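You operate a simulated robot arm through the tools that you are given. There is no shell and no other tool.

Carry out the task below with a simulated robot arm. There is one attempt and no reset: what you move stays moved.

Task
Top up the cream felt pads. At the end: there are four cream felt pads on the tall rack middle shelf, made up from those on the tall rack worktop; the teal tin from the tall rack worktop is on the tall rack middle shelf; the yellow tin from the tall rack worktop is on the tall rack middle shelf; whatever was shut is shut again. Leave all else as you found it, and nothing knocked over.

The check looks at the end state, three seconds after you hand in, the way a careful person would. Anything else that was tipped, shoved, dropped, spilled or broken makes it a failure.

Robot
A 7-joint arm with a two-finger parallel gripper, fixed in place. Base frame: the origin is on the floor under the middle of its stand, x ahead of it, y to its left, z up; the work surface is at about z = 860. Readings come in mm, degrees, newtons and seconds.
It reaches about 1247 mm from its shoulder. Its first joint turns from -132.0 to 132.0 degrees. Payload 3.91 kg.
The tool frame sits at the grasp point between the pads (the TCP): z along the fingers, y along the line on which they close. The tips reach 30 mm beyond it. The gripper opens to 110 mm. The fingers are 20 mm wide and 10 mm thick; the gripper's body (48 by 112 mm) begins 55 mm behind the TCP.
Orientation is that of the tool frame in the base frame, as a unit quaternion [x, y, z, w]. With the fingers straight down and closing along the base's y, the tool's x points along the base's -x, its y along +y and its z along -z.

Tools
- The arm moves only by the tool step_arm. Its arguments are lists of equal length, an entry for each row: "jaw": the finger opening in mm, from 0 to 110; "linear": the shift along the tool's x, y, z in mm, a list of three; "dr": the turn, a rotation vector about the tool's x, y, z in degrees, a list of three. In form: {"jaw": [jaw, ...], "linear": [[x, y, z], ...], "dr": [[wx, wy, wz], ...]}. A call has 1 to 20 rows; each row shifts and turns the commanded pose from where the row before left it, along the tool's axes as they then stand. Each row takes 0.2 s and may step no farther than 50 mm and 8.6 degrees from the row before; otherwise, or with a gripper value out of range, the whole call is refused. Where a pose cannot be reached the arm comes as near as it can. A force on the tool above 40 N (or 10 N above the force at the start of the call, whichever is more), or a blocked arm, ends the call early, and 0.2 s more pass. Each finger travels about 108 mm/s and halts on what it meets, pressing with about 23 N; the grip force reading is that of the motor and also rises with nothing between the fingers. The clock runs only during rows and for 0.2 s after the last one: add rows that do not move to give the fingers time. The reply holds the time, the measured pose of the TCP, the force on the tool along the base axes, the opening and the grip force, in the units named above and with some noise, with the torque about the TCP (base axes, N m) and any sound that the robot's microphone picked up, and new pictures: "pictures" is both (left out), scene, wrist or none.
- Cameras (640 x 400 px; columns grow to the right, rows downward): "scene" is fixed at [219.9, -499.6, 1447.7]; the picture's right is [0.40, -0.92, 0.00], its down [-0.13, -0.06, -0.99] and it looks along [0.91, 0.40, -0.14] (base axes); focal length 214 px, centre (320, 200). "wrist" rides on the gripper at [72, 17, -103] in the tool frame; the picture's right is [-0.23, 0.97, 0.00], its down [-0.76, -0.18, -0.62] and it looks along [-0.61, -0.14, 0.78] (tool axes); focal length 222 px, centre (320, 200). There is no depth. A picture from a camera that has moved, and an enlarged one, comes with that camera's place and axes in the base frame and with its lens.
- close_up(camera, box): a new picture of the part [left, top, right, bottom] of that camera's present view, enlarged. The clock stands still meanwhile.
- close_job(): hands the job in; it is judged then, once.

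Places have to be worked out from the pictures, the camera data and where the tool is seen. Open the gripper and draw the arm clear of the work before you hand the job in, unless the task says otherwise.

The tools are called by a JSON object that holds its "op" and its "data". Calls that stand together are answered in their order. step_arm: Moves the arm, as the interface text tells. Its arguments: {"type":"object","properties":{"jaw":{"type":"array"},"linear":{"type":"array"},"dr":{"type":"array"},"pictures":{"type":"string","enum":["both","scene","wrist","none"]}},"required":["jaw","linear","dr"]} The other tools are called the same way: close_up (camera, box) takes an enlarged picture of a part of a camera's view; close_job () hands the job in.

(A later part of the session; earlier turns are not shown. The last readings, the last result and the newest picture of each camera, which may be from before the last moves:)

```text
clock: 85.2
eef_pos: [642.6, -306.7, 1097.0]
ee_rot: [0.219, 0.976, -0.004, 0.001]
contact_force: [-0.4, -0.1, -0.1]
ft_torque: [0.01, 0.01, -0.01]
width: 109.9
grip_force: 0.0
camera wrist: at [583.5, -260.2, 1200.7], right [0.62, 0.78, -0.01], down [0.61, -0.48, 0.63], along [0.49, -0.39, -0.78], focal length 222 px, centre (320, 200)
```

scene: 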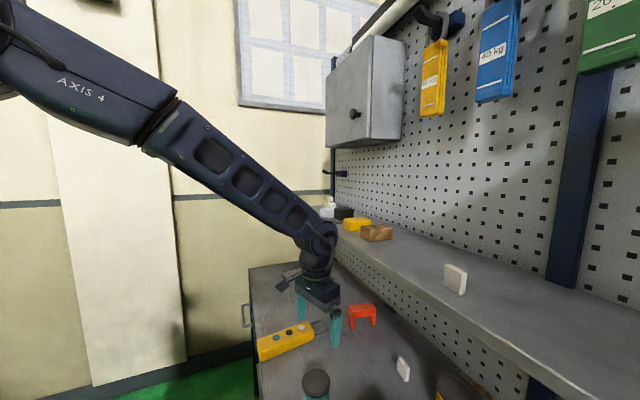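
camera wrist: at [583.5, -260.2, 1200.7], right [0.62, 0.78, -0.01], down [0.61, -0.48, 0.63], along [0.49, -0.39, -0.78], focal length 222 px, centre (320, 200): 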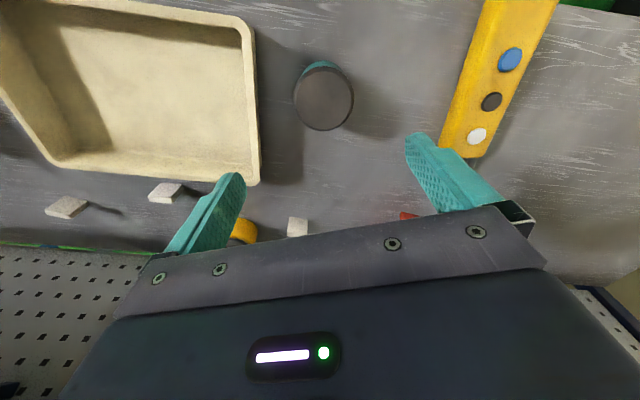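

The descent to z≈1097 went cleanly with the upright elbow. The lid triangulates to (642, −303), under the TCP. Next I'll tilt 20° outward, for later shelf reach, and descend to z≈950.

{"op": "step_arm", "data": {"jaw": [110, 110, 110, 110, 110, 110, 110, 110, 110, 110, 110], "linear": [[0, 0, 0], [0, 0, 0], [0, 0, 0], [7, 0.4, 19.3], [7, 0.4, 19.3], [7, 0.4, 19.3], [7, 0.4, 19.3], [7, 0.4, 19.3], [7, 0.4, 19.3], [7, 0.4, 19.3], [0, 0, 0]], "dr": [[0, -6.7, 0], [0, -6.7, 0], [0, -6.7, 0], [0, 0, 0], [0, 0, 0], [0, 0, 0], [0, 0, 0], [0, 0, 0], [0, 0, 0], [0, 0, 0], [0, 0, 0]], "pictures": "both"}}

```text
clock: 87.6
eef_pos: [644.6, -305.2, 953.7]
ee_rot: [0.213, 0.961, -0.042, 0.171]
contact_force: [-0.4, 0.5, -0.2]
ft_torque: [0.0, 0.07, -0.01]
width: 110.1
grip_force: 0.1
camera wrist: at [556.2, -245.0, 1025.6], right [0.61, 0.79, 0.07], down [0.38, -0.37, 0.85], along [0.7, -0.49, -0.52], focal length 222 px, centre (320, 200)
```

scene: 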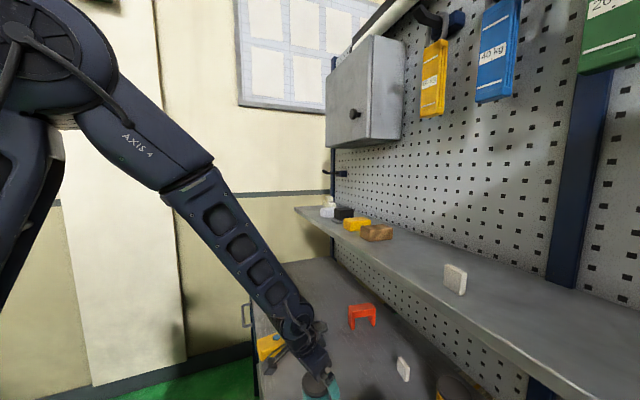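
wrist: 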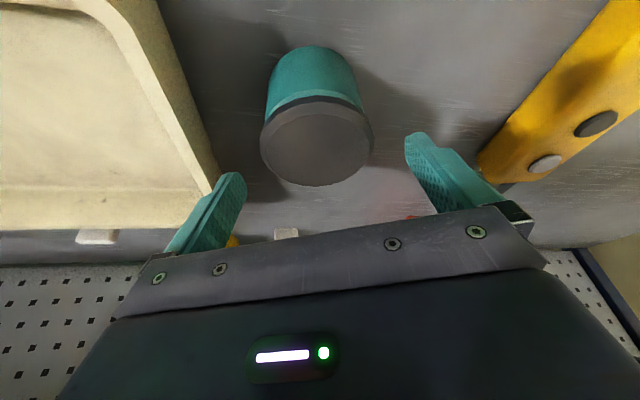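

The tin is centred between the fingers. I'll descend to z≈903 and close the jaws.

{"op": "step_arm", "data": {"jaw": [110, 110, 110, 110], "linear": [[5.8, 0, 15.7], [5.8, 0, 15.7], [5.8, 0, 15.7], [0, 0, 0]], "dr": [[0, 0, 0], [0, 0, 0], [0, 0, 0], [0, 0, 0]], "pictures": "wrist"}}

{"op": "step_arm", "data": {"jaw": [90, 70, 50, 50, 50], "linear": [[0, 0, 0], [0, 0, 0], [0, 0, 0], [0, 0, 0], [0, 0, 0]], "dr": [[0, 0, 0], [0, 0, 0], [0, 0, 0], [0, 0, 0], [0, 0, 0]], "pictures": "both"}}

```text
clock: 88.6
eef_pos: [643.2, -305.2, 904.0]
ee_rot: [0.214, 0.961, -0.043, 0.171]
contact_force: [0.1, -0.4, -0.1]
ft_torque: [0.01, 0.02, 0.02]
width: 110.1
grip_force: 0.2
camera wrist: at [556.1, -244.9, 976.0], right [0.61, 0.79, 0.07], down [0.38, -0.37, 0.85], along [0.7, -0.49, -0.52], focal length 222 px, centre (320, 200)
```

wrist: 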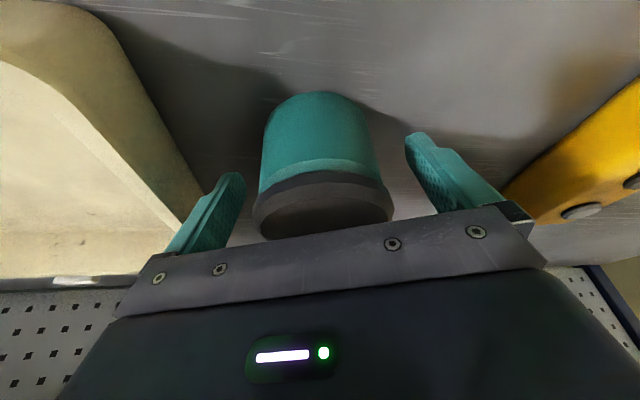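

```text
clock: 89.8
eef_pos: [643.7, -305.5, 904.8]
ee_rot: [0.214, 0.961, -0.043, 0.171]
contact_force: [1.5, 0.4, 0.6]
ft_torque: [0.12, -0.08, -0.02]
width: 71.8
grip_force: 23.5
camera wrist: at [556.1, -244.9, 976.1], right [0.61, 0.79, 0.07], down [0.38, -0.37, 0.85], along [0.7, -0.49, -0.52], focal length 222 px, centre (320, 200)
```

scene: 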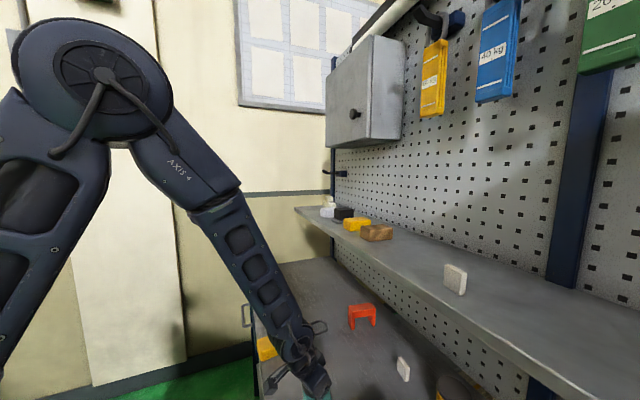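
wrist: 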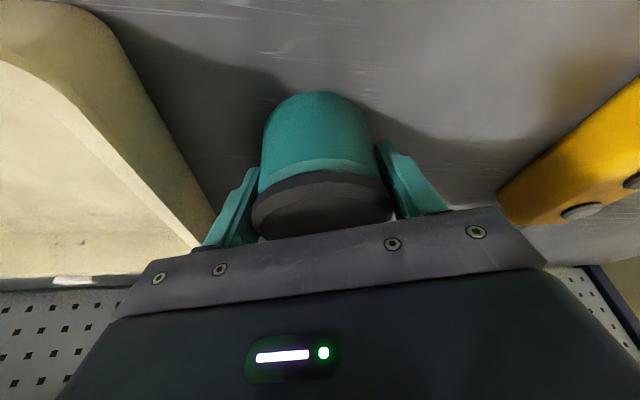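

Gripped: width 71.8 mm with 23.5 N, and the tin base is 45 mm below the TCP. I'll lift it straight up 100 mm and check it comes along.

{"op": "step_arm", "data": {"jaw": [50, 50, 50, 50, 50], "linear": [[-3.4, 0, -9.4], [-6.8, 0, -18.8], [-10.2, 0, -28.2], [-13.8, 0, -37.6], [0, 0, 0]], "dr": [[0, 0, 0], [0, 0, 0], [0, 0, 0], [0, 0, 0], [0, 0, 0]], "pictures": "both"}}

```text
clock: 91.0
eef_pos: [643.9, -304.3, 1003.1]
ee_rot: [0.214, 0.961, -0.042, 0.171]
contact_force: [-0.7, 0.7, -3.5]
ft_torque: [0.0, -0.01, -0.01]
width: 71.5
grip_force: 23.0
camera wrist: at [555.8, -244.5, 1075.5], right [0.61, 0.79, 0.07], down [0.38, -0.37, 0.85], along [0.7, -0.49, -0.52], focal length 222 px, centre (320, 200)
```

scene: 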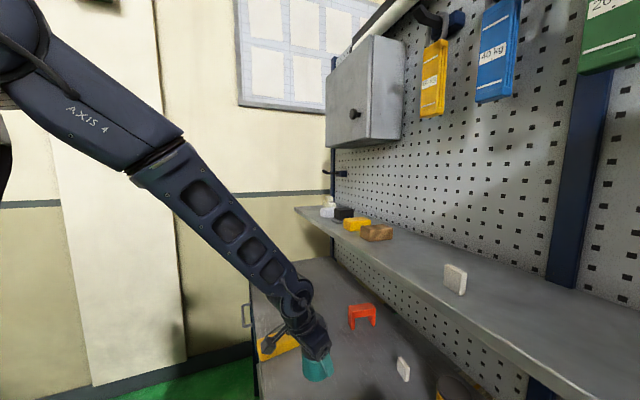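
wrist: 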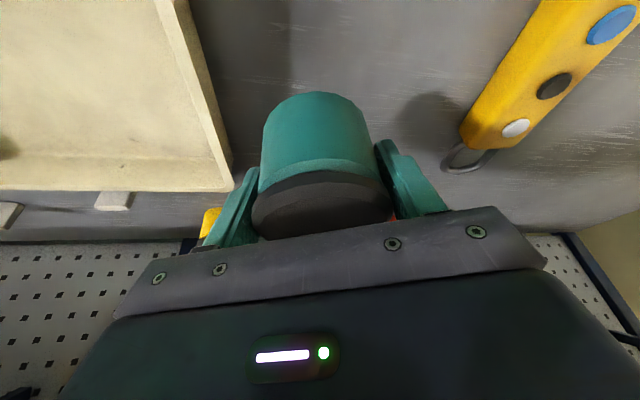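

The tin lifted cleanly (about 3.5 N). I'll continue straight up to z≈1315, still in front of the shelf.

{"op": "step_arm", "data": {"jaw": [50, 50, 50, 50, 50, 50, 50, 50, 50], "linear": [[-13.3, 0, -36.6], [-13.3, 0, -36.6], [-13.3, 0, -36.6], [-13.3, 0, -36.6], [-13.3, 0, -36.6], [-13.3, 0, -36.6], [-13.3, 0, -36.6], [-13.3, 0, -36.6], [0, 0, 0]], "dr": [[0, 0, 0], [0, 0, 0], [0, 0, 0], [0, 0, 0], [0, 0, 0], [0, 0, 0], [0, 0, 0], [0, 0, 0], [0, 0, 0]], "pictures": "both"}}

```text
clock: 93.0
eef_pos: [643.4, -302.1, 1315.6]
ee_rot: [0.214, 0.961, -0.043, 0.172]
contact_force: [-0.3, -0.8, -4.5]
ft_torque: [-0.02, -0.01, 0.0]
width: 71.5
grip_force: 23.1
camera wrist: at [555.9, -241.5, 1386.9], right [0.61, 0.79, 0.07], down [0.38, -0.37, 0.85], along [0.7, -0.49, -0.52], focal length 222 px, centre (320, 200)
```

scene: 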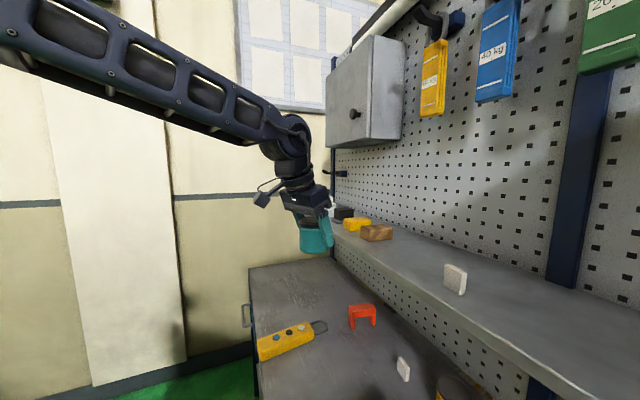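
wrist: 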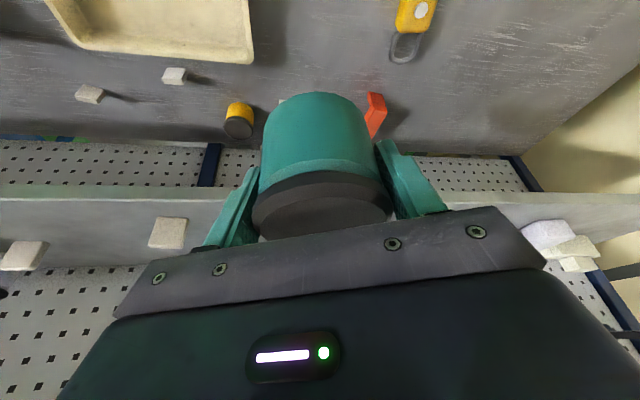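

The tin base is about 36 mm above the shelf level. I'll move in over the shelf toward (d=880, u=245), first half.

{"op": "step_arm", "data": {"jaw": [50, 50, 50], "linear": [[-31.2, -11.3, 11.7], [-31.2, -11.3, 11.7], [-31.2, -11.3, 11.7]], "dr": [[0, 0, 0], [0, 0, 0], [0, 0, 0]], "pictures": "both"}}

```text
clock: 93.8
eef_pos: [717.6, -373.5, 1314.0]
ee_rot: [0.215, 0.961, -0.043, 0.171]
contact_force: [-0.8, 0.2, -2.4]
ft_torque: [-0.02, -0.02, -0.03]
width: 71.6
grip_force: 22.7
camera wrist: at [630.4, -314.4, 1387.3], right [0.61, 0.79, 0.07], down [0.38, -0.37, 0.85], along [0.7, -0.49, -0.52], focal length 222 px, centre (320, 200)
```

scene: 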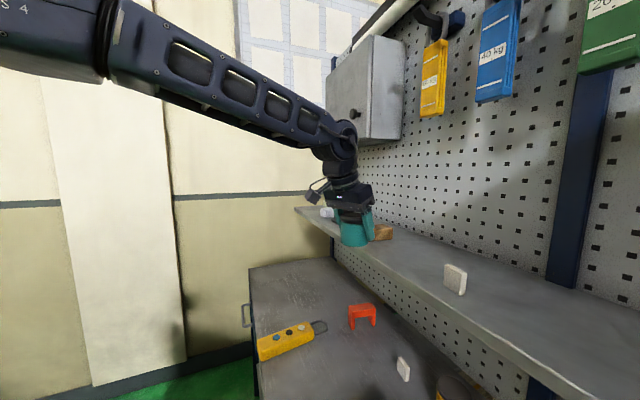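
wrist: 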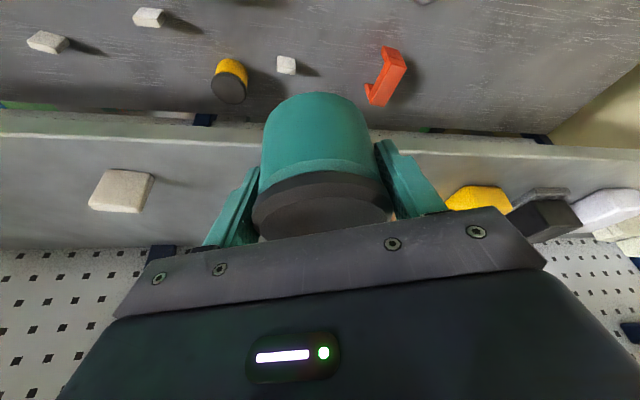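

On track with no reach trouble. I'll do the second half inward, to d≈878.

{"op": "step_arm", "data": {"jaw": [50, 50, 50, 50], "linear": [[-31.5, -11.3, 11.8], [-31.5, -11.3, 11.8], [-31.5, -11.3, 11.8], [0, 0, 0]], "dr": [[0, 0, 0], [0, 0, 0], [0, 0, 0], [0, 0, 0]], "pictures": "both"}}

{"op": "close_up", "data": {"camera": "scene", "box": [300, 170, 500, 300]}}

```text
clock: 94.8
eef_pos: [795.3, -447.3, 1315.2]
ee_rot: [0.214, 0.961, -0.042, 0.17]
contact_force: [0.3, 0.9, -2.6]
ft_torque: [-0.01, 0.03, 0.02]
width: 71.5
grip_force: 22.8
camera wrist: at [707.9, -387.6, 1387.1], right [0.61, 0.79, 0.07], down [0.38, -0.37, 0.85], along [0.7, -0.49, -0.52], focal length 222 px, centre (320, 200)
```

scene: 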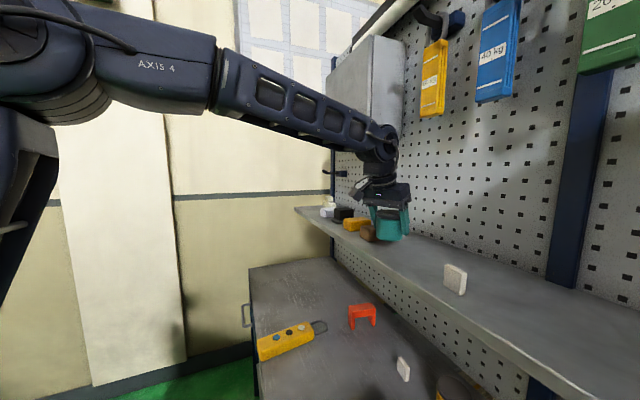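
wrist: 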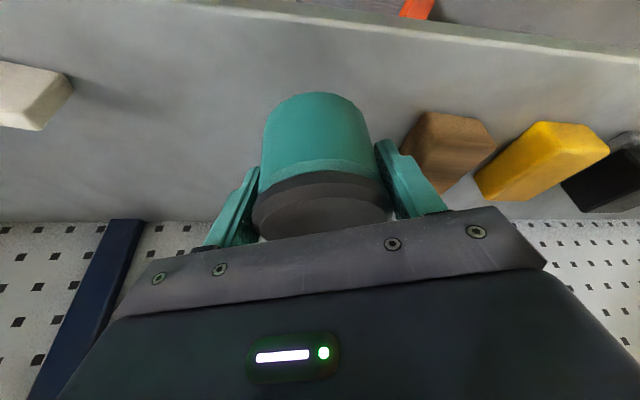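

```text
3.08 times, centred on (400, 235) of scene
camera zoom: at [219.9, -499.6, 1447.7], right [0.4, -0.92, 0.0], down [-0.13, -0.06, -0.99], along [0.91, 0.4, -0.14], focal length 660 px, centre (74, 92)
```

zoom: 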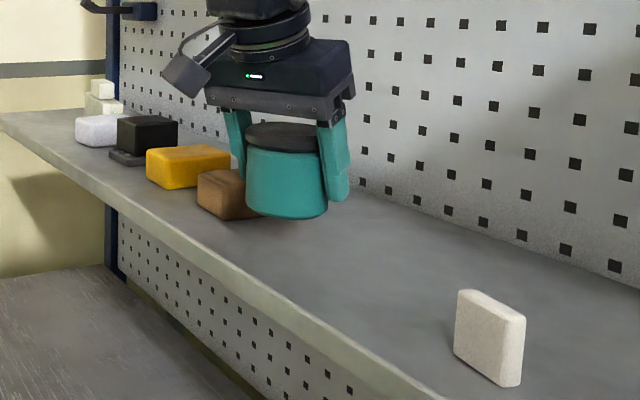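

The tin is over the target spot (d≈879, u≈246), with about 40 mm to the cork block. I'll lower in fine steps and watch the vertical force for contact.

{"op": "step_arm", "data": {"jaw": [50, 50, 50, 50, 50], "linear": [[3.5, 0, 9.4], [3.5, 0, 9.4], [1.75, 0, 4.7], [1, 0, 2.8], [0, 0, 0]], "dr": [[0, 0, 0], [0, 0, 0], [0, 0, 0], [0, 0, 0], [0, 0, 0]], "pictures": "none"}}

{"op": "step_arm", "data": {"jaw": [50, 50, 50, 50], "linear": [[0.7, 0, 1.9], [0.7, 0, 1.9], [0, 0, 0], [0, 0, 0]], "dr": [[0, 0, 0], [0, 0, 0], [0, 0, 0], [0, 0, 0]], "pictures": "none"}}

```text
clock: 96.0
eef_pos: [796.7, -448.0, 1286.5]
ee_rot: [0.213, 0.961, -0.042, 0.171]
contact_force: [0.8, -0.3, -3.4]
ft_torque: [-0.01, -0.04, 0.01]
width: 71.9
grip_force: 23.1
```

```text
clock: 97.0
eef_pos: [796.7, -447.3, 1282.6]
ee_rot: [0.214, 0.961, -0.043, 0.172]
contact_force: [-0.3, -0.9, -2.8]
ft_torque: [0.01, 0.02, 0.01]
width: 71.6
grip_force: 22.8
```

No contact yet at tin base ≈1238. I'll continue in 2 mm steps.

{"op": "step_arm", "data": {"jaw": [50, 50, 50], "linear": [[0.7, 0, 1.9], [0, 0, 0], [0, 0, 0]], "dr": [[0, 0, 0], [0, 0, 0], [0, 0, 0]], "pictures": "none"}}

{"op": "step_arm", "data": {"jaw": [50, 50, 50], "linear": [[0.7, 0, 1.9], [0, 0, 0], [0, 0, 0]], "dr": [[0, 0, 0], [0, 0, 0], [0, 0, 0]], "pictures": "wrist"}}

```text
clock: 97.8
eef_pos: [796.8, -448.9, 1281.3]
ee_rot: [0.213, 0.961, -0.041, 0.171]
contact_force: [0.4, 0.4, -4.1]
ft_torque: [0.02, -0.02, 0.01]
width: 71.9
grip_force: 23.0
```

```text
clock: 98.6
eef_pos: [796.0, -448.1, 1279.0]
ee_rot: [0.214, 0.961, -0.042, 0.171]
contact_force: [0.8, -1.0, -3.4]
ft_torque: [-0.01, 0.04, -0.01]
width: 71.8
grip_force: 22.9
camera wrist: at [708.3, -388.7, 1351.1], right [0.61, 0.79, 0.07], down [0.38, -0.37, 0.85], along [0.7, -0.49, -0.52], focal length 222 px, centre (320, 200)
```

wrist: 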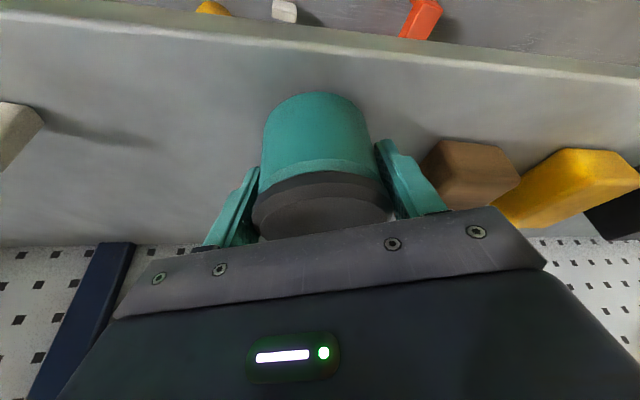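

Still no contact with the tin base at about 1234. I'll zoom in the scene view to see the remaining gap.

{"op": "close_up", "data": {"camera": "scene", "box": [350, 180, 430, 250]}}

{"op": "step_arm", "data": {"jaw": [50, 50, 50], "linear": [[0.7, 0, 1.9], [0, 0, 0], [0, 0, 0]], "dr": [[0, 0, 0], [0, 0, 0], [0, 0, 0]], "pictures": "none"}}

```text
5.71 times, centred on (390, 215) of scene
camera zoom: at [219.9, -499.6, 1447.7], right [0.4, -0.92, 0.0], down [-0.13, -0.06, -0.99], along [0.91, 0.4, -0.14], focal length 1226 px, centre (-80, 114)
```

zoom: 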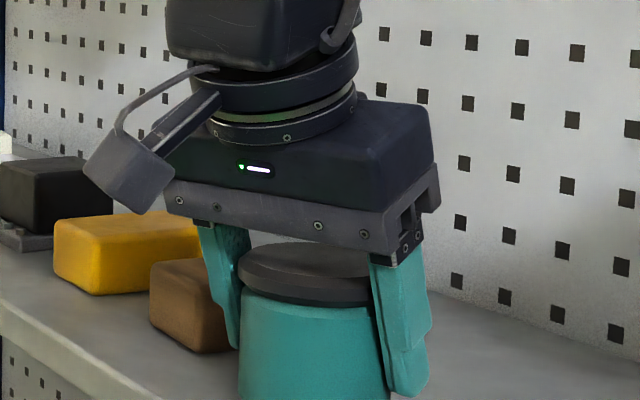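

```text
clock: 99.4
eef_pos: [795.3, -448.1, 1274.8]
ee_rot: [0.213, 0.961, -0.041, 0.171]
contact_force: [0.0, -0.2, -3.1]
ft_torque: [-0.02, 0.01, 0.01]
width: 71.3
grip_force: 22.8
```

Continuing down in 2 mm steps, with a look at the base area.

{"op": "step_arm", "data": {"jaw": [50, 50, 50], "linear": [[0.7, 0, 1.9], [0, 0, 0], [0, 0, 0]], "dr": [[0, 0, 0], [0, 0, 0], [0, 0, 0]], "pictures": "none"}}

{"op": "close_up", "data": {"camera": "scene", "box": [350, 210, 430, 260]}}

```text
clock: 100.2
eef_pos: [795.4, -449.1, 1274.8]
ee_rot: [0.214, 0.961, -0.043, 0.171]
contact_force: [-0.3, -0.2, -2.9]
ft_torque: [0.05, 0.0, 0.0]
width: 71.8
grip_force: 22.7
```

```text
8.00 times, centred on (390, 235) of scene
camera zoom: at [219.9, -499.6, 1447.7], right [0.4, -0.92, 0.0], down [-0.13, -0.06, -0.99], along [0.91, 0.4, -0.14], focal length 1716 px, centre (-240, -80)
```

zoom: 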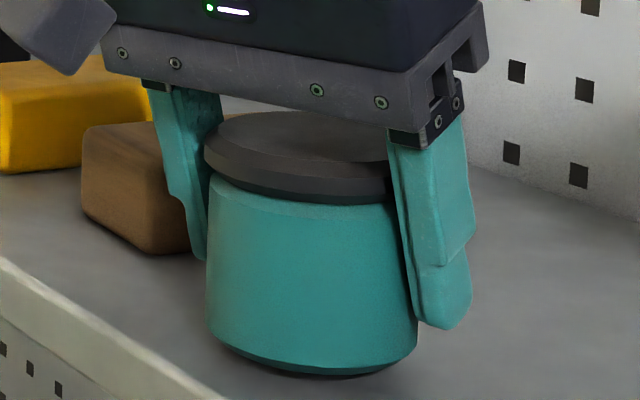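

The base looks only a couple of millimetres above the shelf. I'll continue lowering.

{"op": "step_arm", "data": {"jaw": [50, 50, 50], "linear": [[0.7, 0, 1.9], [0, 0, 0], [0, 0, 0]], "dr": [[0, 0, 0], [0, 0, 0], [0, 0, 0]], "pictures": "none"}}

{"op": "step_arm", "data": {"jaw": [50, 50, 50], "linear": [[0.7, 0, 1.9], [0, 0, 0], [0, 0, 0]], "dr": [[0, 0, 0], [0, 0, 0], [0, 0, 0]], "pictures": "none"}}

```text
clock: 101.0
eef_pos: [794.9, -448.9, 1272.8]
ee_rot: [0.214, 0.961, -0.042, 0.171]
contact_force: [0.2, -0.1, -3.3]
ft_torque: [-0.03, -0.03, 0.0]
width: 71.6
grip_force: 22.6
```

```text
clock: 101.8
eef_pos: [795.4, -449.5, 1271.5]
ee_rot: [0.214, 0.961, -0.043, 0.171]
contact_force: [-0.7, 0.1, -3.8]
ft_torque: [-0.03, 0.01, -0.02]
width: 71.5
grip_force: 23.1
```

Still hanging free. I'll take several more 2 mm steps; the 10 N stop protects against pressing too hard.

{"op": "step_arm", "data": {"jaw": [50, 50, 50, 50], "linear": [[0.7, 0, 1.9], [0, 0, 0], [0.7, 0, 1.9], [0, 0, 0]], "dr": [[0, 0, 0], [0, 0, 0], [0, 0, 0], [0, 0, 0]], "pictures": "none"}}

{"op": "close_up", "data": {"camera": "scene", "box": [360, 225, 424, 265]}}

```text
clock: 102.8
eef_pos: [796.6, -449.0, 1267.9]
ee_rot: [0.214, 0.961, -0.043, 0.171]
contact_force: [4.3, 0.1, 17.6]
ft_torque: [0.11, 0.0, 0.01]
width: 71.7
grip_force: 23.0
```

```text
10.00 times, centred on (392, 245) of scene
camera zoom: at [219.9, -499.6, 1447.7], right [0.4, -0.92, 0.0], down [-0.13, -0.06, -0.99], along [0.91, 0.4, -0.14], focal length 2145 px, centre (-400, -250)
```

zoom: 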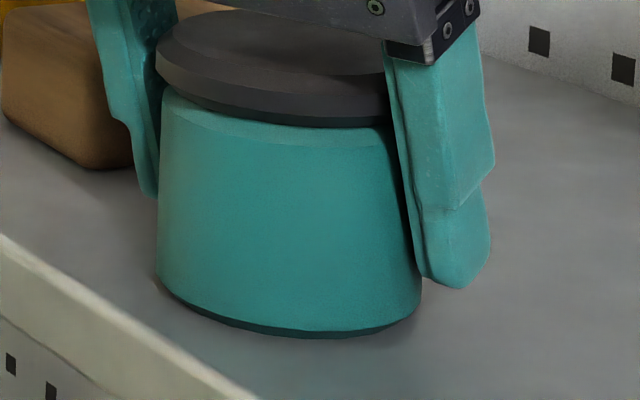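

Contact at TCP z≈1268, so the shelf top is at about 1224. I'll relieve the pressure by 1.5 mm, then open the jaws modestly to 92 mm.

{"op": "step_arm", "data": {"jaw": [50, 50], "linear": [[-0.5, 0, -1.4], [0, 0, 0]], "dr": [[0, 0, 0], [0, 0, 0]], "pictures": "none"}}

{"op": "step_arm", "data": {"jaw": [76, 84, 92, 92], "linear": [[0, 0, 0], [0, 0, 0], [0, 0, 0], [0, 0, 0]], "dr": [[0, 0, 0], [0, 0, 0], [0, 0, 0], [0, 0, 0]], "pictures": "both"}}

```text
clock: 103.4
eef_pos: [796.5, -448.8, 1268.7]
ee_rot: [0.214, 0.961, -0.042, 0.17]
contact_force: [2.2, 2.9, 4.6]
ft_torque: [-0.01, -0.33, 0.09]
width: 71.7
grip_force: 23.4
```

```text
clock: 104.4
eef_pos: [795.0, -450.2, 1266.8]
ee_rot: [0.214, 0.961, -0.042, 0.172]
contact_force: [-0.1, 0.3, -0.2]
ft_torque: [0.03, -0.01, 0.02]
width: 92.2
grip_force: 0.1
camera wrist: at [708.1, -389.2, 1340.4], right [0.61, 0.79, 0.07], down [0.38, -0.37, 0.85], along [0.7, -0.49, -0.52], focal length 222 px, centre (320, 200)
```

scene: 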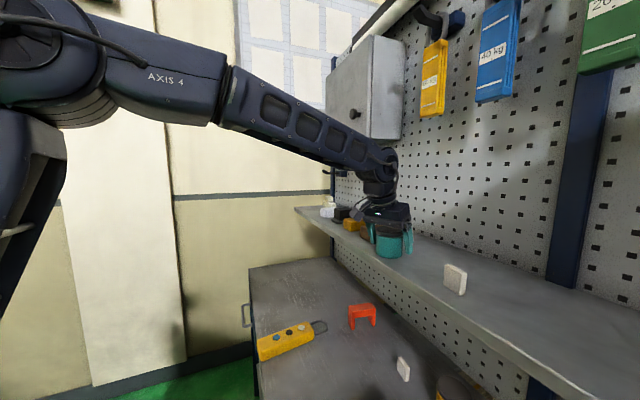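
wrist: 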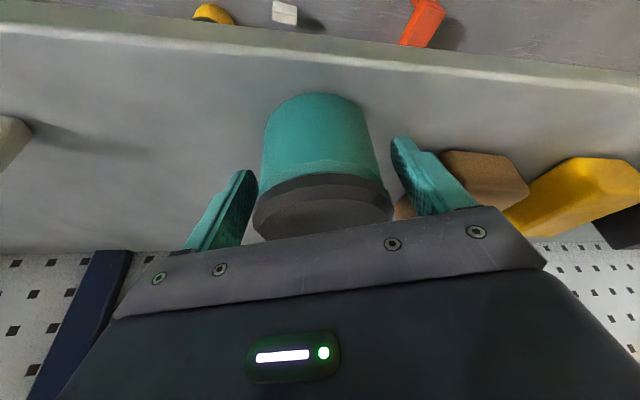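

Released: the tin stands on the shelf and the tool force is near zero. I'll retract along the finger axis (up and back), then pull away from the shelf.

{"op": "step_arm", "data": {"jaw": [92, 92, 92, 92, 92, 92, 92, 92, 92], "linear": [[0, 0, -20], [0, 0, -35], [0, 0, -35], [0, 0, -25], [37.6, 0, -13.7], [37.6, 0, -13.7], [37.6, 0, -13.7], [37.6, 0, -13.7], [37.6, 0, -13.7]], "dr": [[0, 0, 0], [0, 0, 0], [0, 0, 0], [0, 0, 0], [0, 0, 0], [0, 0, 0], [0, 0, 0], [0, 0, 0], [0, 0, 0]], "pictures": "both"}}

```text
clock: 106.4
eef_pos: [579.7, -346.2, 1374.1]
ee_rot: [0.215, 0.961, -0.043, 0.17]
contact_force: [0.7, 0.2, -1.0]
ft_torque: [-0.01, 0.02, -0.01]
width: 91.6
grip_force: 0.0
camera wrist: at [491.6, -285.1, 1446.7], right [0.61, 0.79, 0.07], down [0.38, -0.37, 0.85], along [0.7, -0.49, -0.52], focal length 222 px, centre (320, 200)
```

scene: 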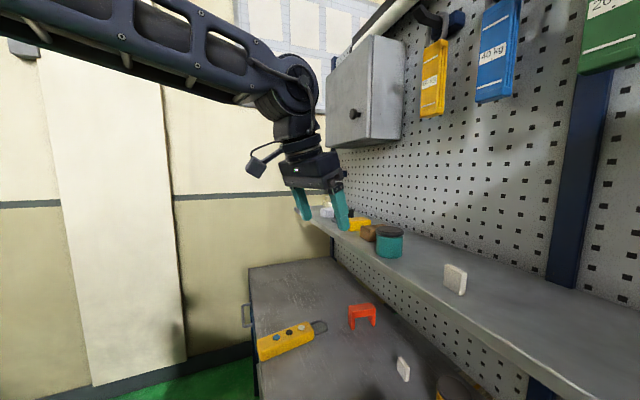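
wrist: 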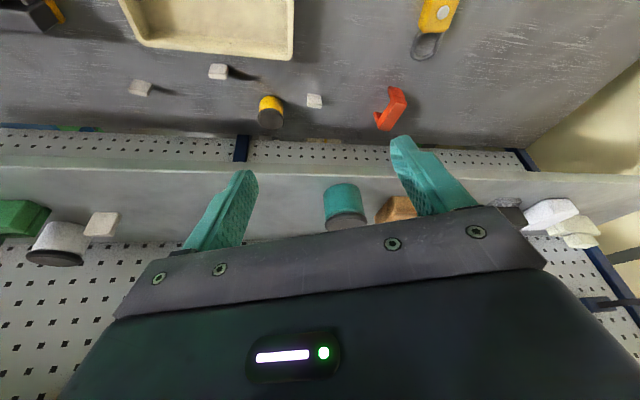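

The teal tin stands on the shelf beside the cork block. Next is the yellow tin under the shelf at about (975, 98). I'll make the hand radial toward it (azimuth about −39°), pitch to 35°, and position in front of the shelf.

{"op": "step_arm", "data": {"jaw": [110, 110, 110, 110, 110, 110, 110, 110], "linear": [[0, 0, 0], [0, 0, 0], [0, 0, 0], [0, 0, 0], [-17, -33, 11.9], [-17, -33, 11.9], [-17, -33, 11.9], [0, 0, 0]], "dr": [[2.4, 0, 6.6], [2.4, 0, 6.6], [0, -7.5, 0], [0, -7.5, 0], [0, 0, 0], [0, 0, 0], [0, 0, 0], [0, 0, 0]], "pictures": "scene"}}

```text
clock: 108.2
eef_pos: [566.1, -462.9, 1376.1]
ee_rot: [0.319, 0.898, -0.105, 0.286]
contact_force: [0.4, 0.0, -0.6]
ft_torque: [0.02, -0.02, -0.05]
width: 110.0
grip_force: 0.0
```

scene: 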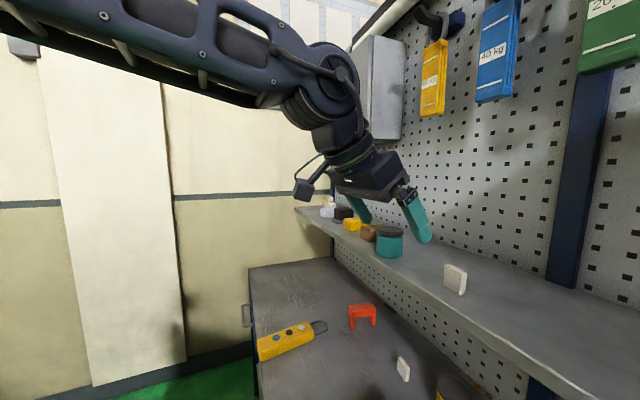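

Pose reached (θ=35°, azimuth −39.7°). I'll descend in front of the shelf to z≈960, above the cream tray.

{"op": "step_arm", "data": {"jaw": [110, 110, 110, 110, 110, 110, 110, 110, 110, 110, 110, 110, 110, 110], "linear": [[18.4, 0, 26.2], [18.4, 0, 26.2], [18.4, 0, 26.2], [18.4, 0, 26.2], [18.4, 0, 26.2], [18.4, 0, 26.2], [18.4, 0, 26.2], [18.4, 0, 26.2], [18.4, 0, 26.2], [18.4, 0, 26.2], [18.4, 0, 26.2], [18.4, 0, 26.2], [18.4, 0, 26.2], [0, 0, 0]], "dr": [[0, 0, 0], [0, 0, 0], [0, 0, 0], [0, 0, 0], [0, 0, 0], [0, 0, 0], [0, 0, 0], [0, 0, 0], [0, 0, 0], [0, 0, 0], [0, 0, 0], [0, 0, 0], [0, 0, 0], [0, 0, 0]], "pictures": "both"}}

```text
clock: 111.2
eef_pos: [563.8, -468.6, 960.1]
ee_rot: [0.32, 0.898, -0.105, 0.285]
contact_force: [0.5, -0.1, 0.2]
ft_torque: [-0.01, -0.01, 0.03]
width: 109.9
grip_force: 0.1
camera wrist: at [482.5, -379.5, 1002.8], right [0.76, 0.64, 0.12], down [0.09, -0.3, 0.95], along [0.64, -0.71, -0.28], focal length 222 px, centre (320, 200)
```

scene: 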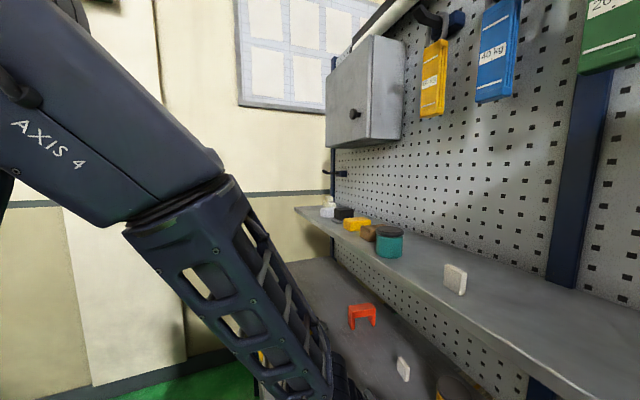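
wrist: 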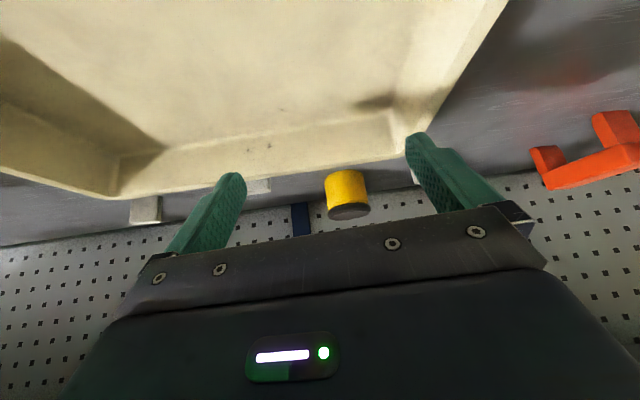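

Excellent: the low pose was reached cleanly with the upright elbow. I'll zoom in on the yellow tin, the pads and the tray rim from here.

{"op": "close_up", "data": {"camera": "wrist", "box": [230, 130, 430, 255]}}

{"op": "close_up", "data": {"camera": "wrist", "box": [110, 160, 270, 260]}}

```text
3.20 times, centred on (330, 192) of wrist
camera zoom: at [482.5, -379.5, 1002.8], right [0.76, 0.64, 0.12], down [0.09, -0.3, 0.95], along [0.64, -0.71, -0.28], focal length 711 px, centre (288, 224)
```

zoom: 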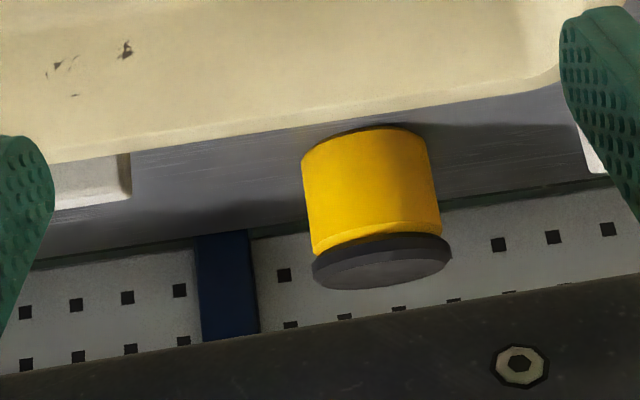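

```text
4.00 times, centred on (190, 210) of wrist
camera zoom: at [482.5, -379.5, 1002.8], right [0.76, 0.64, 0.12], down [0.09, -0.3, 0.95], along [0.64, -0.71, -0.28], focal length 888 px, centre (840, 160)
```

zoom: 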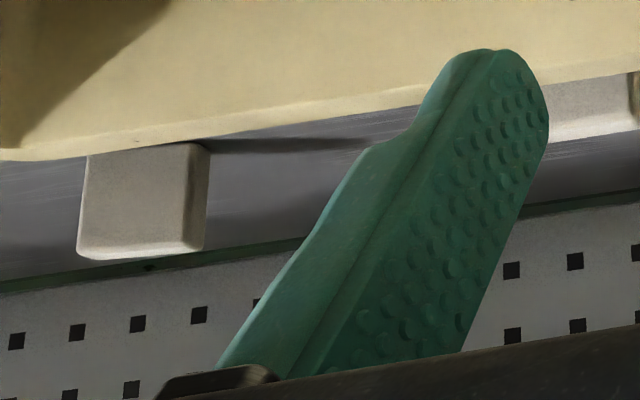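

From here the tin sits about 9 mm left of my line at d≈967, u≈98. The tray's back rim is at d≈809, z≈914, so I stay above it while crossing. I'll advance 106 mm at this height with a small left shift.

{"op": "step_arm", "data": {"jaw": [110, 110, 110, 110], "linear": [[-28.8, 1.5, 20.5], [-28.8, 1.5, 20.5], [-28.8, 1.5, 20.5], [0, 0, 0]], "dr": [[0, 0, 0], [0, 0, 0], [0, 0, 0], [0, 0, 0]], "pictures": "both"}}

{"op": "close_up", "data": {"camera": "wrist", "box": [230, 100, 430, 225]}}

```text
clock: 112.2
eef_pos: [650.4, -530.3, 959.8]
ee_rot: [0.319, 0.898, -0.105, 0.284]
contact_force: [0.9, 0.8, -0.1]
ft_torque: [0.01, 0.01, 0.02]
width: 109.9
grip_force: 0.1
camera wrist: at [568.3, -442.5, 1002.8], right [0.76, 0.64, 0.12], down [0.09, -0.3, 0.95], along [0.64, -0.71, -0.28], focal length 222 px, centre (320, 200)
```

scene: 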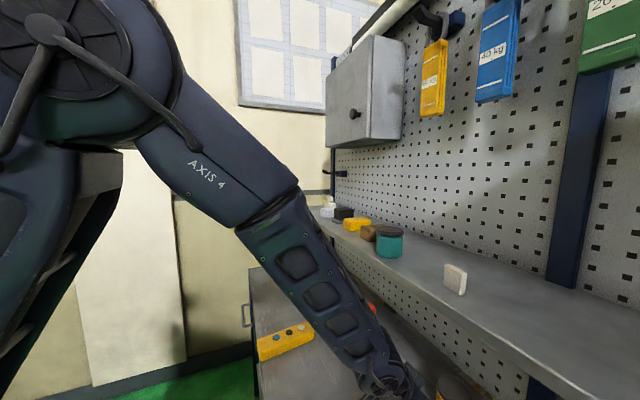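
wrist: 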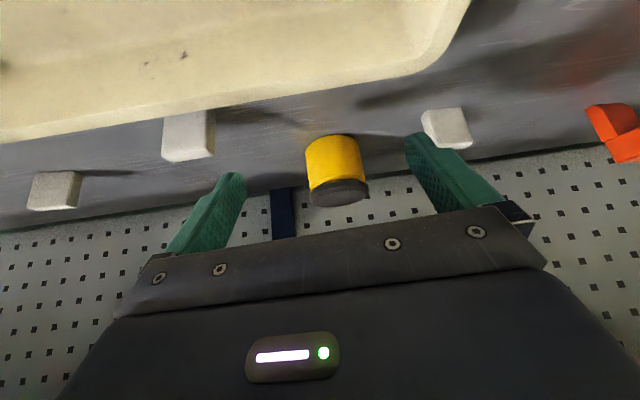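

```text
3.20 times, centred on (330, 162) of wrist
camera zoom: at [568.3, -442.5, 1002.8], right [0.76, 0.64, 0.12], down [0.09, -0.3, 0.95], along [0.64, -0.71, -0.28], focal length 711 px, centre (288, 320)
```

zoom: 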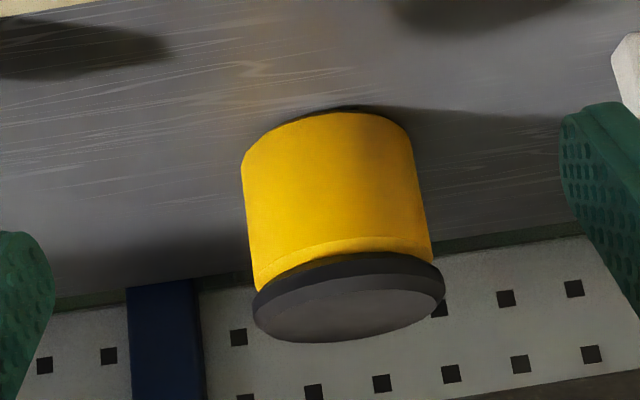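

Tin centre is 131–138 mm ahead and nearly on my line. I'll advance 70 mm while descending to z≈903, then look again.

{"op": "step_arm", "data": {"jaw": [110, 110, 110, 110], "linear": [[-8, 0.4, 29], [-8, 0.4, 29], [-8, 0.4, 29], [0, 0, 0]], "dr": [[0, 0, 0], [0, 0, 0], [0, 0, 0], [0, 0, 0]], "pictures": "both"}}

```text
clock: 113.2
eef_pos: [706.5, -574.3, 904.5]
ee_rot: [0.319, 0.898, -0.105, 0.285]
contact_force: [0.3, -0.2, 0.2]
ft_torque: [0.0, -0.01, 0.01]
width: 109.9
grip_force: 0.1
camera wrist: at [623.5, -485.4, 946.3], right [0.76, 0.64, 0.12], down [0.09, -0.3, 0.95], along [0.64, -0.71, -0.28], focal length 222 px, centre (320, 200)
```

scene: 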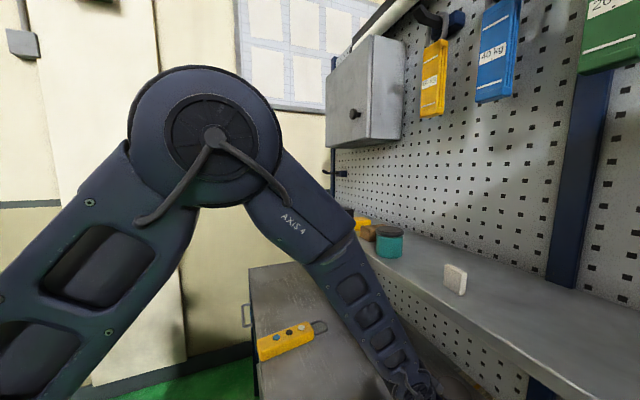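
wrist: 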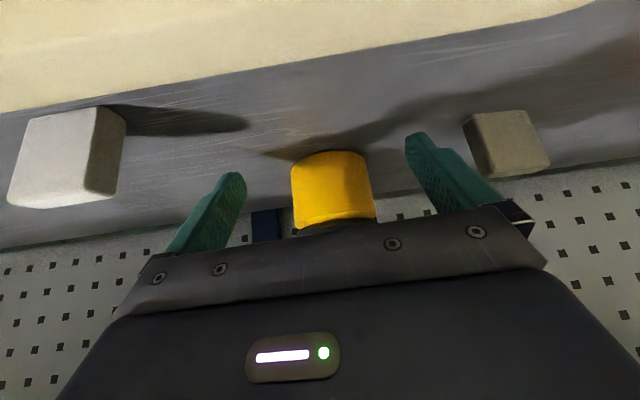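

The view shows the tin dead ahead between the fingers. I'll raise 6 mm so the wrist camera clears the tray rim, then advance 63 mm to straddle the tin.

{"op": "step_arm", "data": {"jaw": [110, 110, 110, 110, 110], "linear": [[-3.5, 0, -4.9], [-17.1, 0.2, 12.2], [-17.1, 0.2, 12.2], [-17.1, 0.2, 12.2], [0, 0, 0]], "dr": [[0, 0, 0], [0, 0, 0], [0, 0, 0], [0, 0, 0], [0, 0, 0]], "pictures": "both"}}

```text
clock: 114.4
eef_pos: [753.9, -614.0, 909.8]
ee_rot: [0.318, 0.898, -0.105, 0.286]
contact_force: [0.1, -0.4, -1.0]
ft_torque: [0.01, -0.01, -0.01]
width: 110.2
grip_force: 0.0
camera wrist: at [671.3, -524.6, 952.0], right [0.76, 0.64, 0.12], down [0.09, -0.3, 0.95], along [0.64, -0.71, -0.28], focal length 222 px, centre (320, 200)
```

scene: 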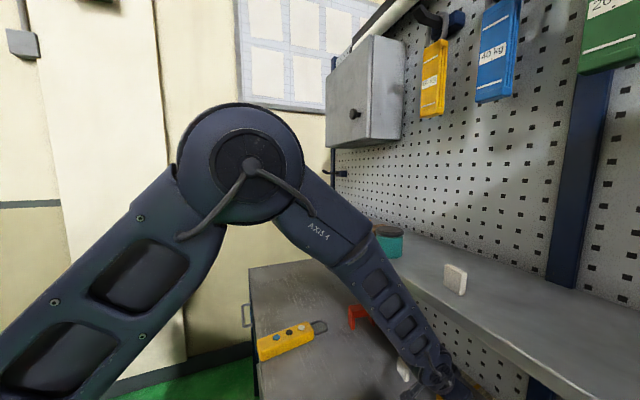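
wrist: 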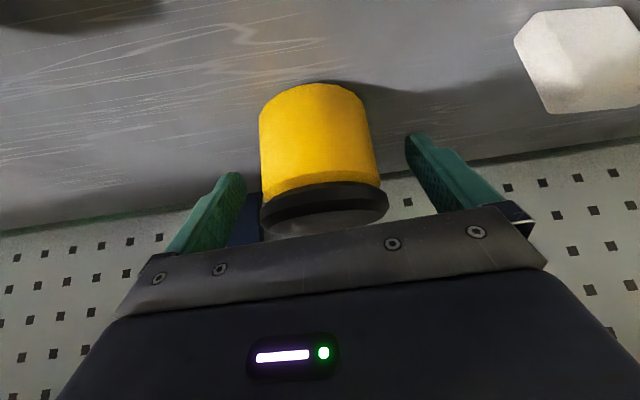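

The tin is well between the fingers, just as the teal one was. Closing the jaws.

{"op": "step_arm", "data": {"jaw": [90, 70, 50, 50, 50], "linear": [[0, 0, 0], [0, 0, 0], [0, 0, 0], [0, 0, 0], [0, 0, 0]], "dr": [[0, 0, 0], [0, 0, 0], [0, 0, 0], [0, 0, 0], [0, 0, 0]], "pictures": "wrist"}}

```text
clock: 115.6
eef_pos: [753.3, -613.3, 909.6]
ee_rot: [0.32, 0.897, -0.106, 0.285]
contact_force: [1.4, 0.6, 1.0]
ft_torque: [0.0, 0.05, 0.02]
width: 71.2
grip_force: 23.7
camera wrist: at [671.2, -524.4, 952.0], right [0.76, 0.64, 0.12], down [0.09, -0.3, 0.95], along [0.64, -0.71, -0.28], focal length 222 px, centre (320, 200)
```

wrist: 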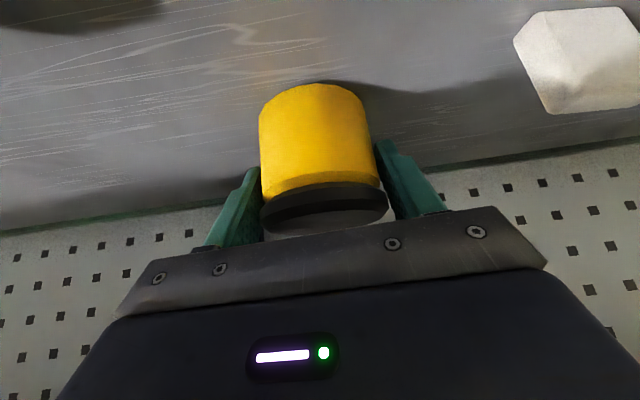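

Gripped at 71.2 mm. The wrist is under the shelf edge, so I'll lift only 10 mm, back out 77 mm, and then raise to clear the tray rim.

{"op": "step_arm", "data": {"jaw": [50, 50, 50, 50, 50, 50, 50, 50, 50], "linear": [[-2.9, 0, -4.1], [-2.9, 0, -4.1], [20.9, 0, -14.9], [20.9, 0, -14.9], [20.9, 0, -14.9], [-13.5, 0, -19], [-13.5, 0, -19], [-13.5, 0, -19], [0, 0, 0]], "dr": [[0, 0, 0], [0, 0, 0], [0, 0, 0], [0, 0, 0], [0, 0, 0], [0, 0, 0], [0, 0, 0], [0, 0, 0], [0, 0, 0]], "pictures": "both"}}

```text
clock: 117.6
eef_pos: [693.9, -562.2, 987.5]
ee_rot: [0.319, 0.898, -0.105, 0.285]
contact_force: [0.1, 0.6, -3.3]
ft_torque: [0.02, 0.0, -0.01]
width: 71.4
grip_force: 22.5
camera wrist: at [611.8, -474.6, 1030.8], right [0.76, 0.64, 0.12], down [0.09, -0.3, 0.95], along [0.64, -0.71, -0.29], focal length 222 px, centre (320, 200)
```

scene: 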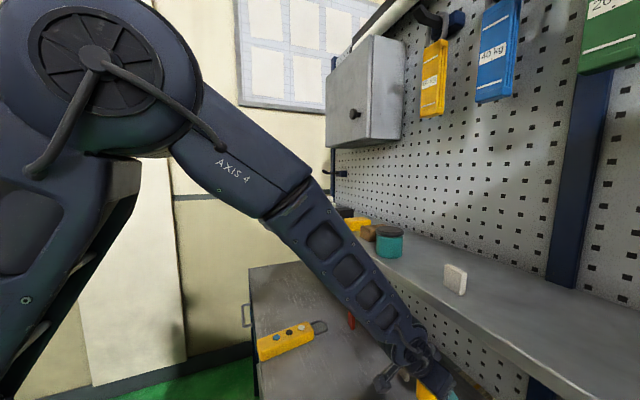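
wrist: 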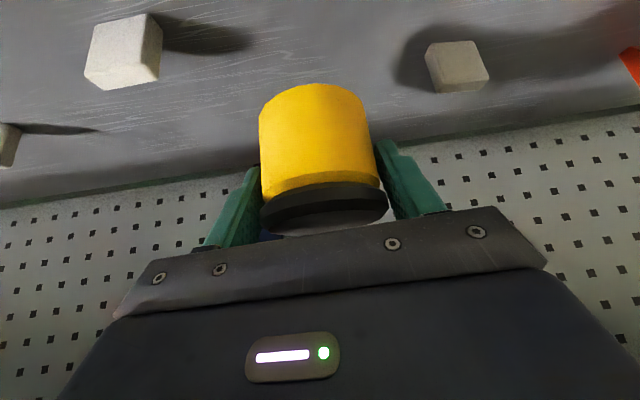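

The tin is in hand and both pads are undisturbed. I'll back out over the tray and then raise in front of the shelf to z≈1330.

{"op": "step_arm", "data": {"jaw": [50, 50, 50, 50, 50, 50], "linear": [[27.7, 0, -19.7], [27.7, 0, -19.7], [27.7, 0, -19.7], [27.7, 0, -19.7], [27.7, 0, -19.7], [0, 0, 0]], "dr": [[0, 0, 0], [0, 0, 0], [0, 0, 0], [0, 0, 0], [0, 0, 0], [0, 0, 0]], "pictures": "none"}}

{"op": "step_arm", "data": {"jaw": [50, 50, 50, 50, 50, 50, 50, 50, 50, 50, 50], "linear": [[-19.8, 0, -27.9], [-19.8, 0, -27.9], [-19.8, 0, -27.9], [-19.8, 0, -27.9], [-19.8, 0, -27.9], [-19.8, 0, -27.9], [-19.8, 0, -27.9], [-19.8, 0, -27.9], [-19.8, 0, -27.9], [-19.8, 0, -27.9], [0, 0, 0]], "dr": [[0, 0, 0], [0, 0, 0], [0, 0, 0], [0, 0, 0], [0, 0, 0], [0, 0, 0], [0, 0, 0], [0, 0, 0], [0, 0, 0], [0, 0, 0], [0, 0, 0]], "pictures": "both"}}

```text
clock: 119.0
eef_pos: [563.0, -455.2, 987.9]
ee_rot: [0.319, 0.898, -0.105, 0.285]
contact_force: [0.8, -0.7, -3.4]
ft_torque: [-0.02, 0.0, -0.04]
width: 71.6
grip_force: 23.1
```

```text
clock: 121.4
eef_pos: [563.1, -454.7, 1330.2]
ee_rot: [0.32, 0.897, -0.106, 0.285]
contact_force: [-0.6, -0.5, -4.0]
ft_torque: [-0.01, -0.02, 0.01]
width: 71.3
grip_force: 23.1
camera wrist: at [479.9, -365.9, 1372.3], right [0.76, 0.64, 0.12], down [0.09, -0.3, 0.95], along [0.64, -0.71, -0.28], focal length 222 px, centre (320, 200)
```

scene: 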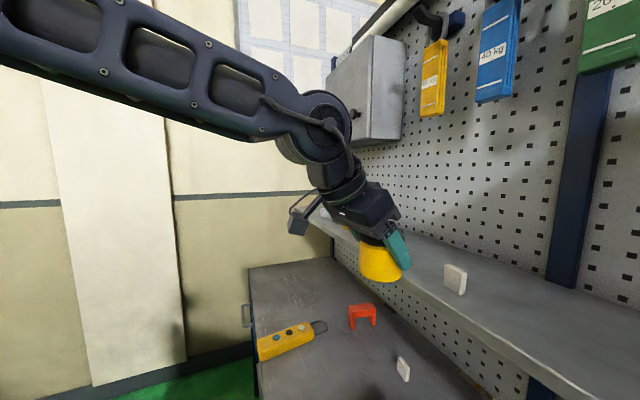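
wrist: 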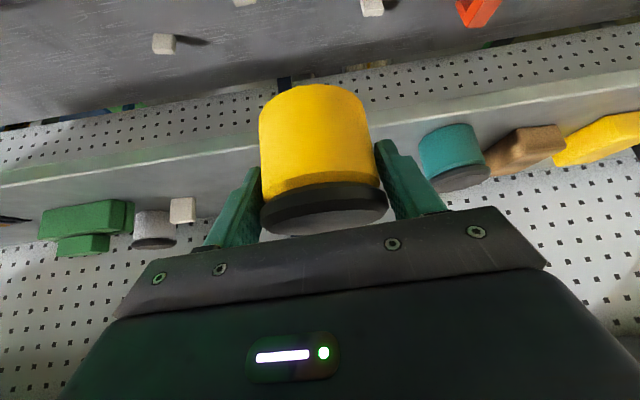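

Next I'll shift left to u≈143, midway between the teal tin and pad D, then go straight in over the shelf to d≈880.

{"op": "step_arm", "data": {"jaw": [50, 50, 50, 50, 50, 50, 50, 50], "linear": [[-2.5, 33, 1.75], [-2.5, 33, 1.75], [-26, -3, 18.4], [-26, -3, 18.4], [-26, -3, 18.4], [-26, -3, 18.4], [-26, -3, 18.4], [0, 0, 0]], "dr": [[0, 0, 0], [0, 0, 0], [0, 0, 0], [0, 0, 0], [0, 0, 0], [0, 0, 0], [0, 0, 0], [0, 0, 0]], "pictures": "both"}}

{"op": "close_up", "data": {"camera": "scene", "box": [340, 190, 500, 310]}}

```text
clock: 123.2
eef_pos: [723.9, -518.9, 1329.8]
ee_rot: [0.319, 0.897, -0.106, 0.286]
contact_force: [-0.1, 0.1, -3.1]
ft_torque: [0.04, -0.02, 0.01]
width: 71.2
grip_force: 23.2
camera wrist: at [642.2, -430.5, 1373.1], right [0.76, 0.64, 0.12], down [0.09, -0.3, 0.95], along [0.64, -0.71, -0.29], focal length 222 px, centre (320, 200)
```

scene: 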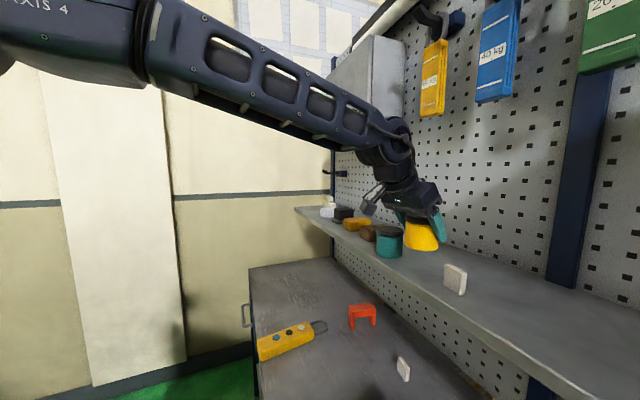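
wrist: 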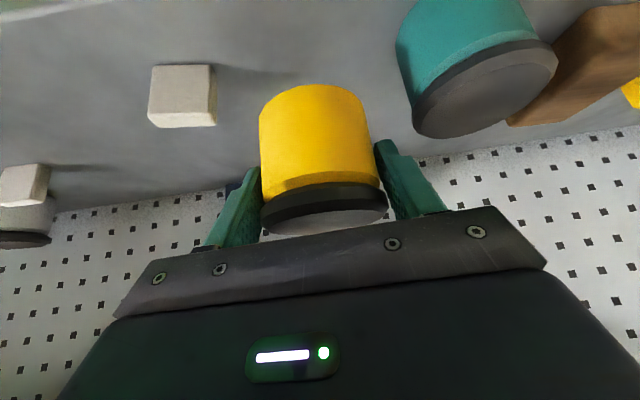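

```text
3.33 times, centred on (420, 250) of scene
camera zoom: at [219.9, -499.6, 1447.7], right [0.4, -0.92, 0.0], down [-0.13, -0.06, -0.99], along [0.91, 0.4, -0.14], focal length 715 px, centre (-13, 33)
```

zoom: 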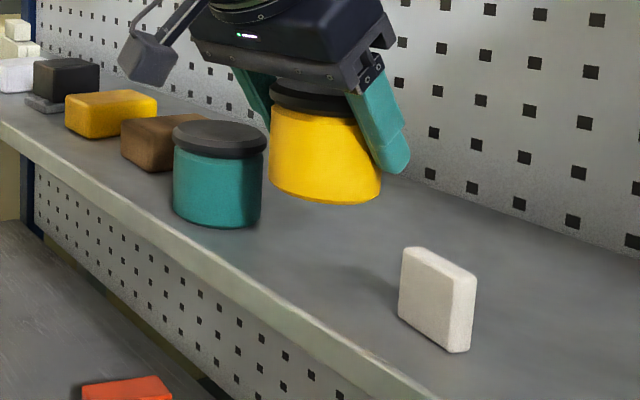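

The tin hangs upright over the gap, with about 28 mm to the teal tin and 37 mm to pad D. I'll lower to just above the expected contact (TCP z≈1273).

{"op": "step_arm", "data": {"jaw": [50, 50, 50, 50, 50], "linear": [[9.3, 0, 13], [9.3, 0, 13], [9.3, 0, 13], [1.7, 0, 2.4], [0, 0, 0]], "dr": [[0, 0, 0], [0, 0, 0], [0, 0, 0], [0, 0, 0], [0, 0, 0]], "pictures": "none"}}

{"op": "step_arm", "data": {"jaw": [50, 50, 50, 50], "linear": [[1.16, 0, 1.63], [0, 0, 0], [1.16, 0, 1.63], [0, 0, 0]], "dr": [[0, 0, 0], [0, 0, 0], [0, 0, 0], [0, 0, 0]], "pictures": "none"}}

```text
clock: 124.4
eef_pos: [722.8, -517.4, 1280.5]
ee_rot: [0.319, 0.898, -0.106, 0.285]
contact_force: [0.6, -0.2, -3.1]
ft_torque: [-0.03, 0.01, 0.01]
width: 71.2
grip_force: 22.9
```

```text
clock: 125.4
eef_pos: [724.1, -518.1, 1275.6]
ee_rot: [0.319, 0.898, -0.106, 0.285]
contact_force: [0.9, 0.1, -2.6]
ft_torque: [0.0, -0.02, 0.03]
width: 71.2
grip_force: 22.8
```

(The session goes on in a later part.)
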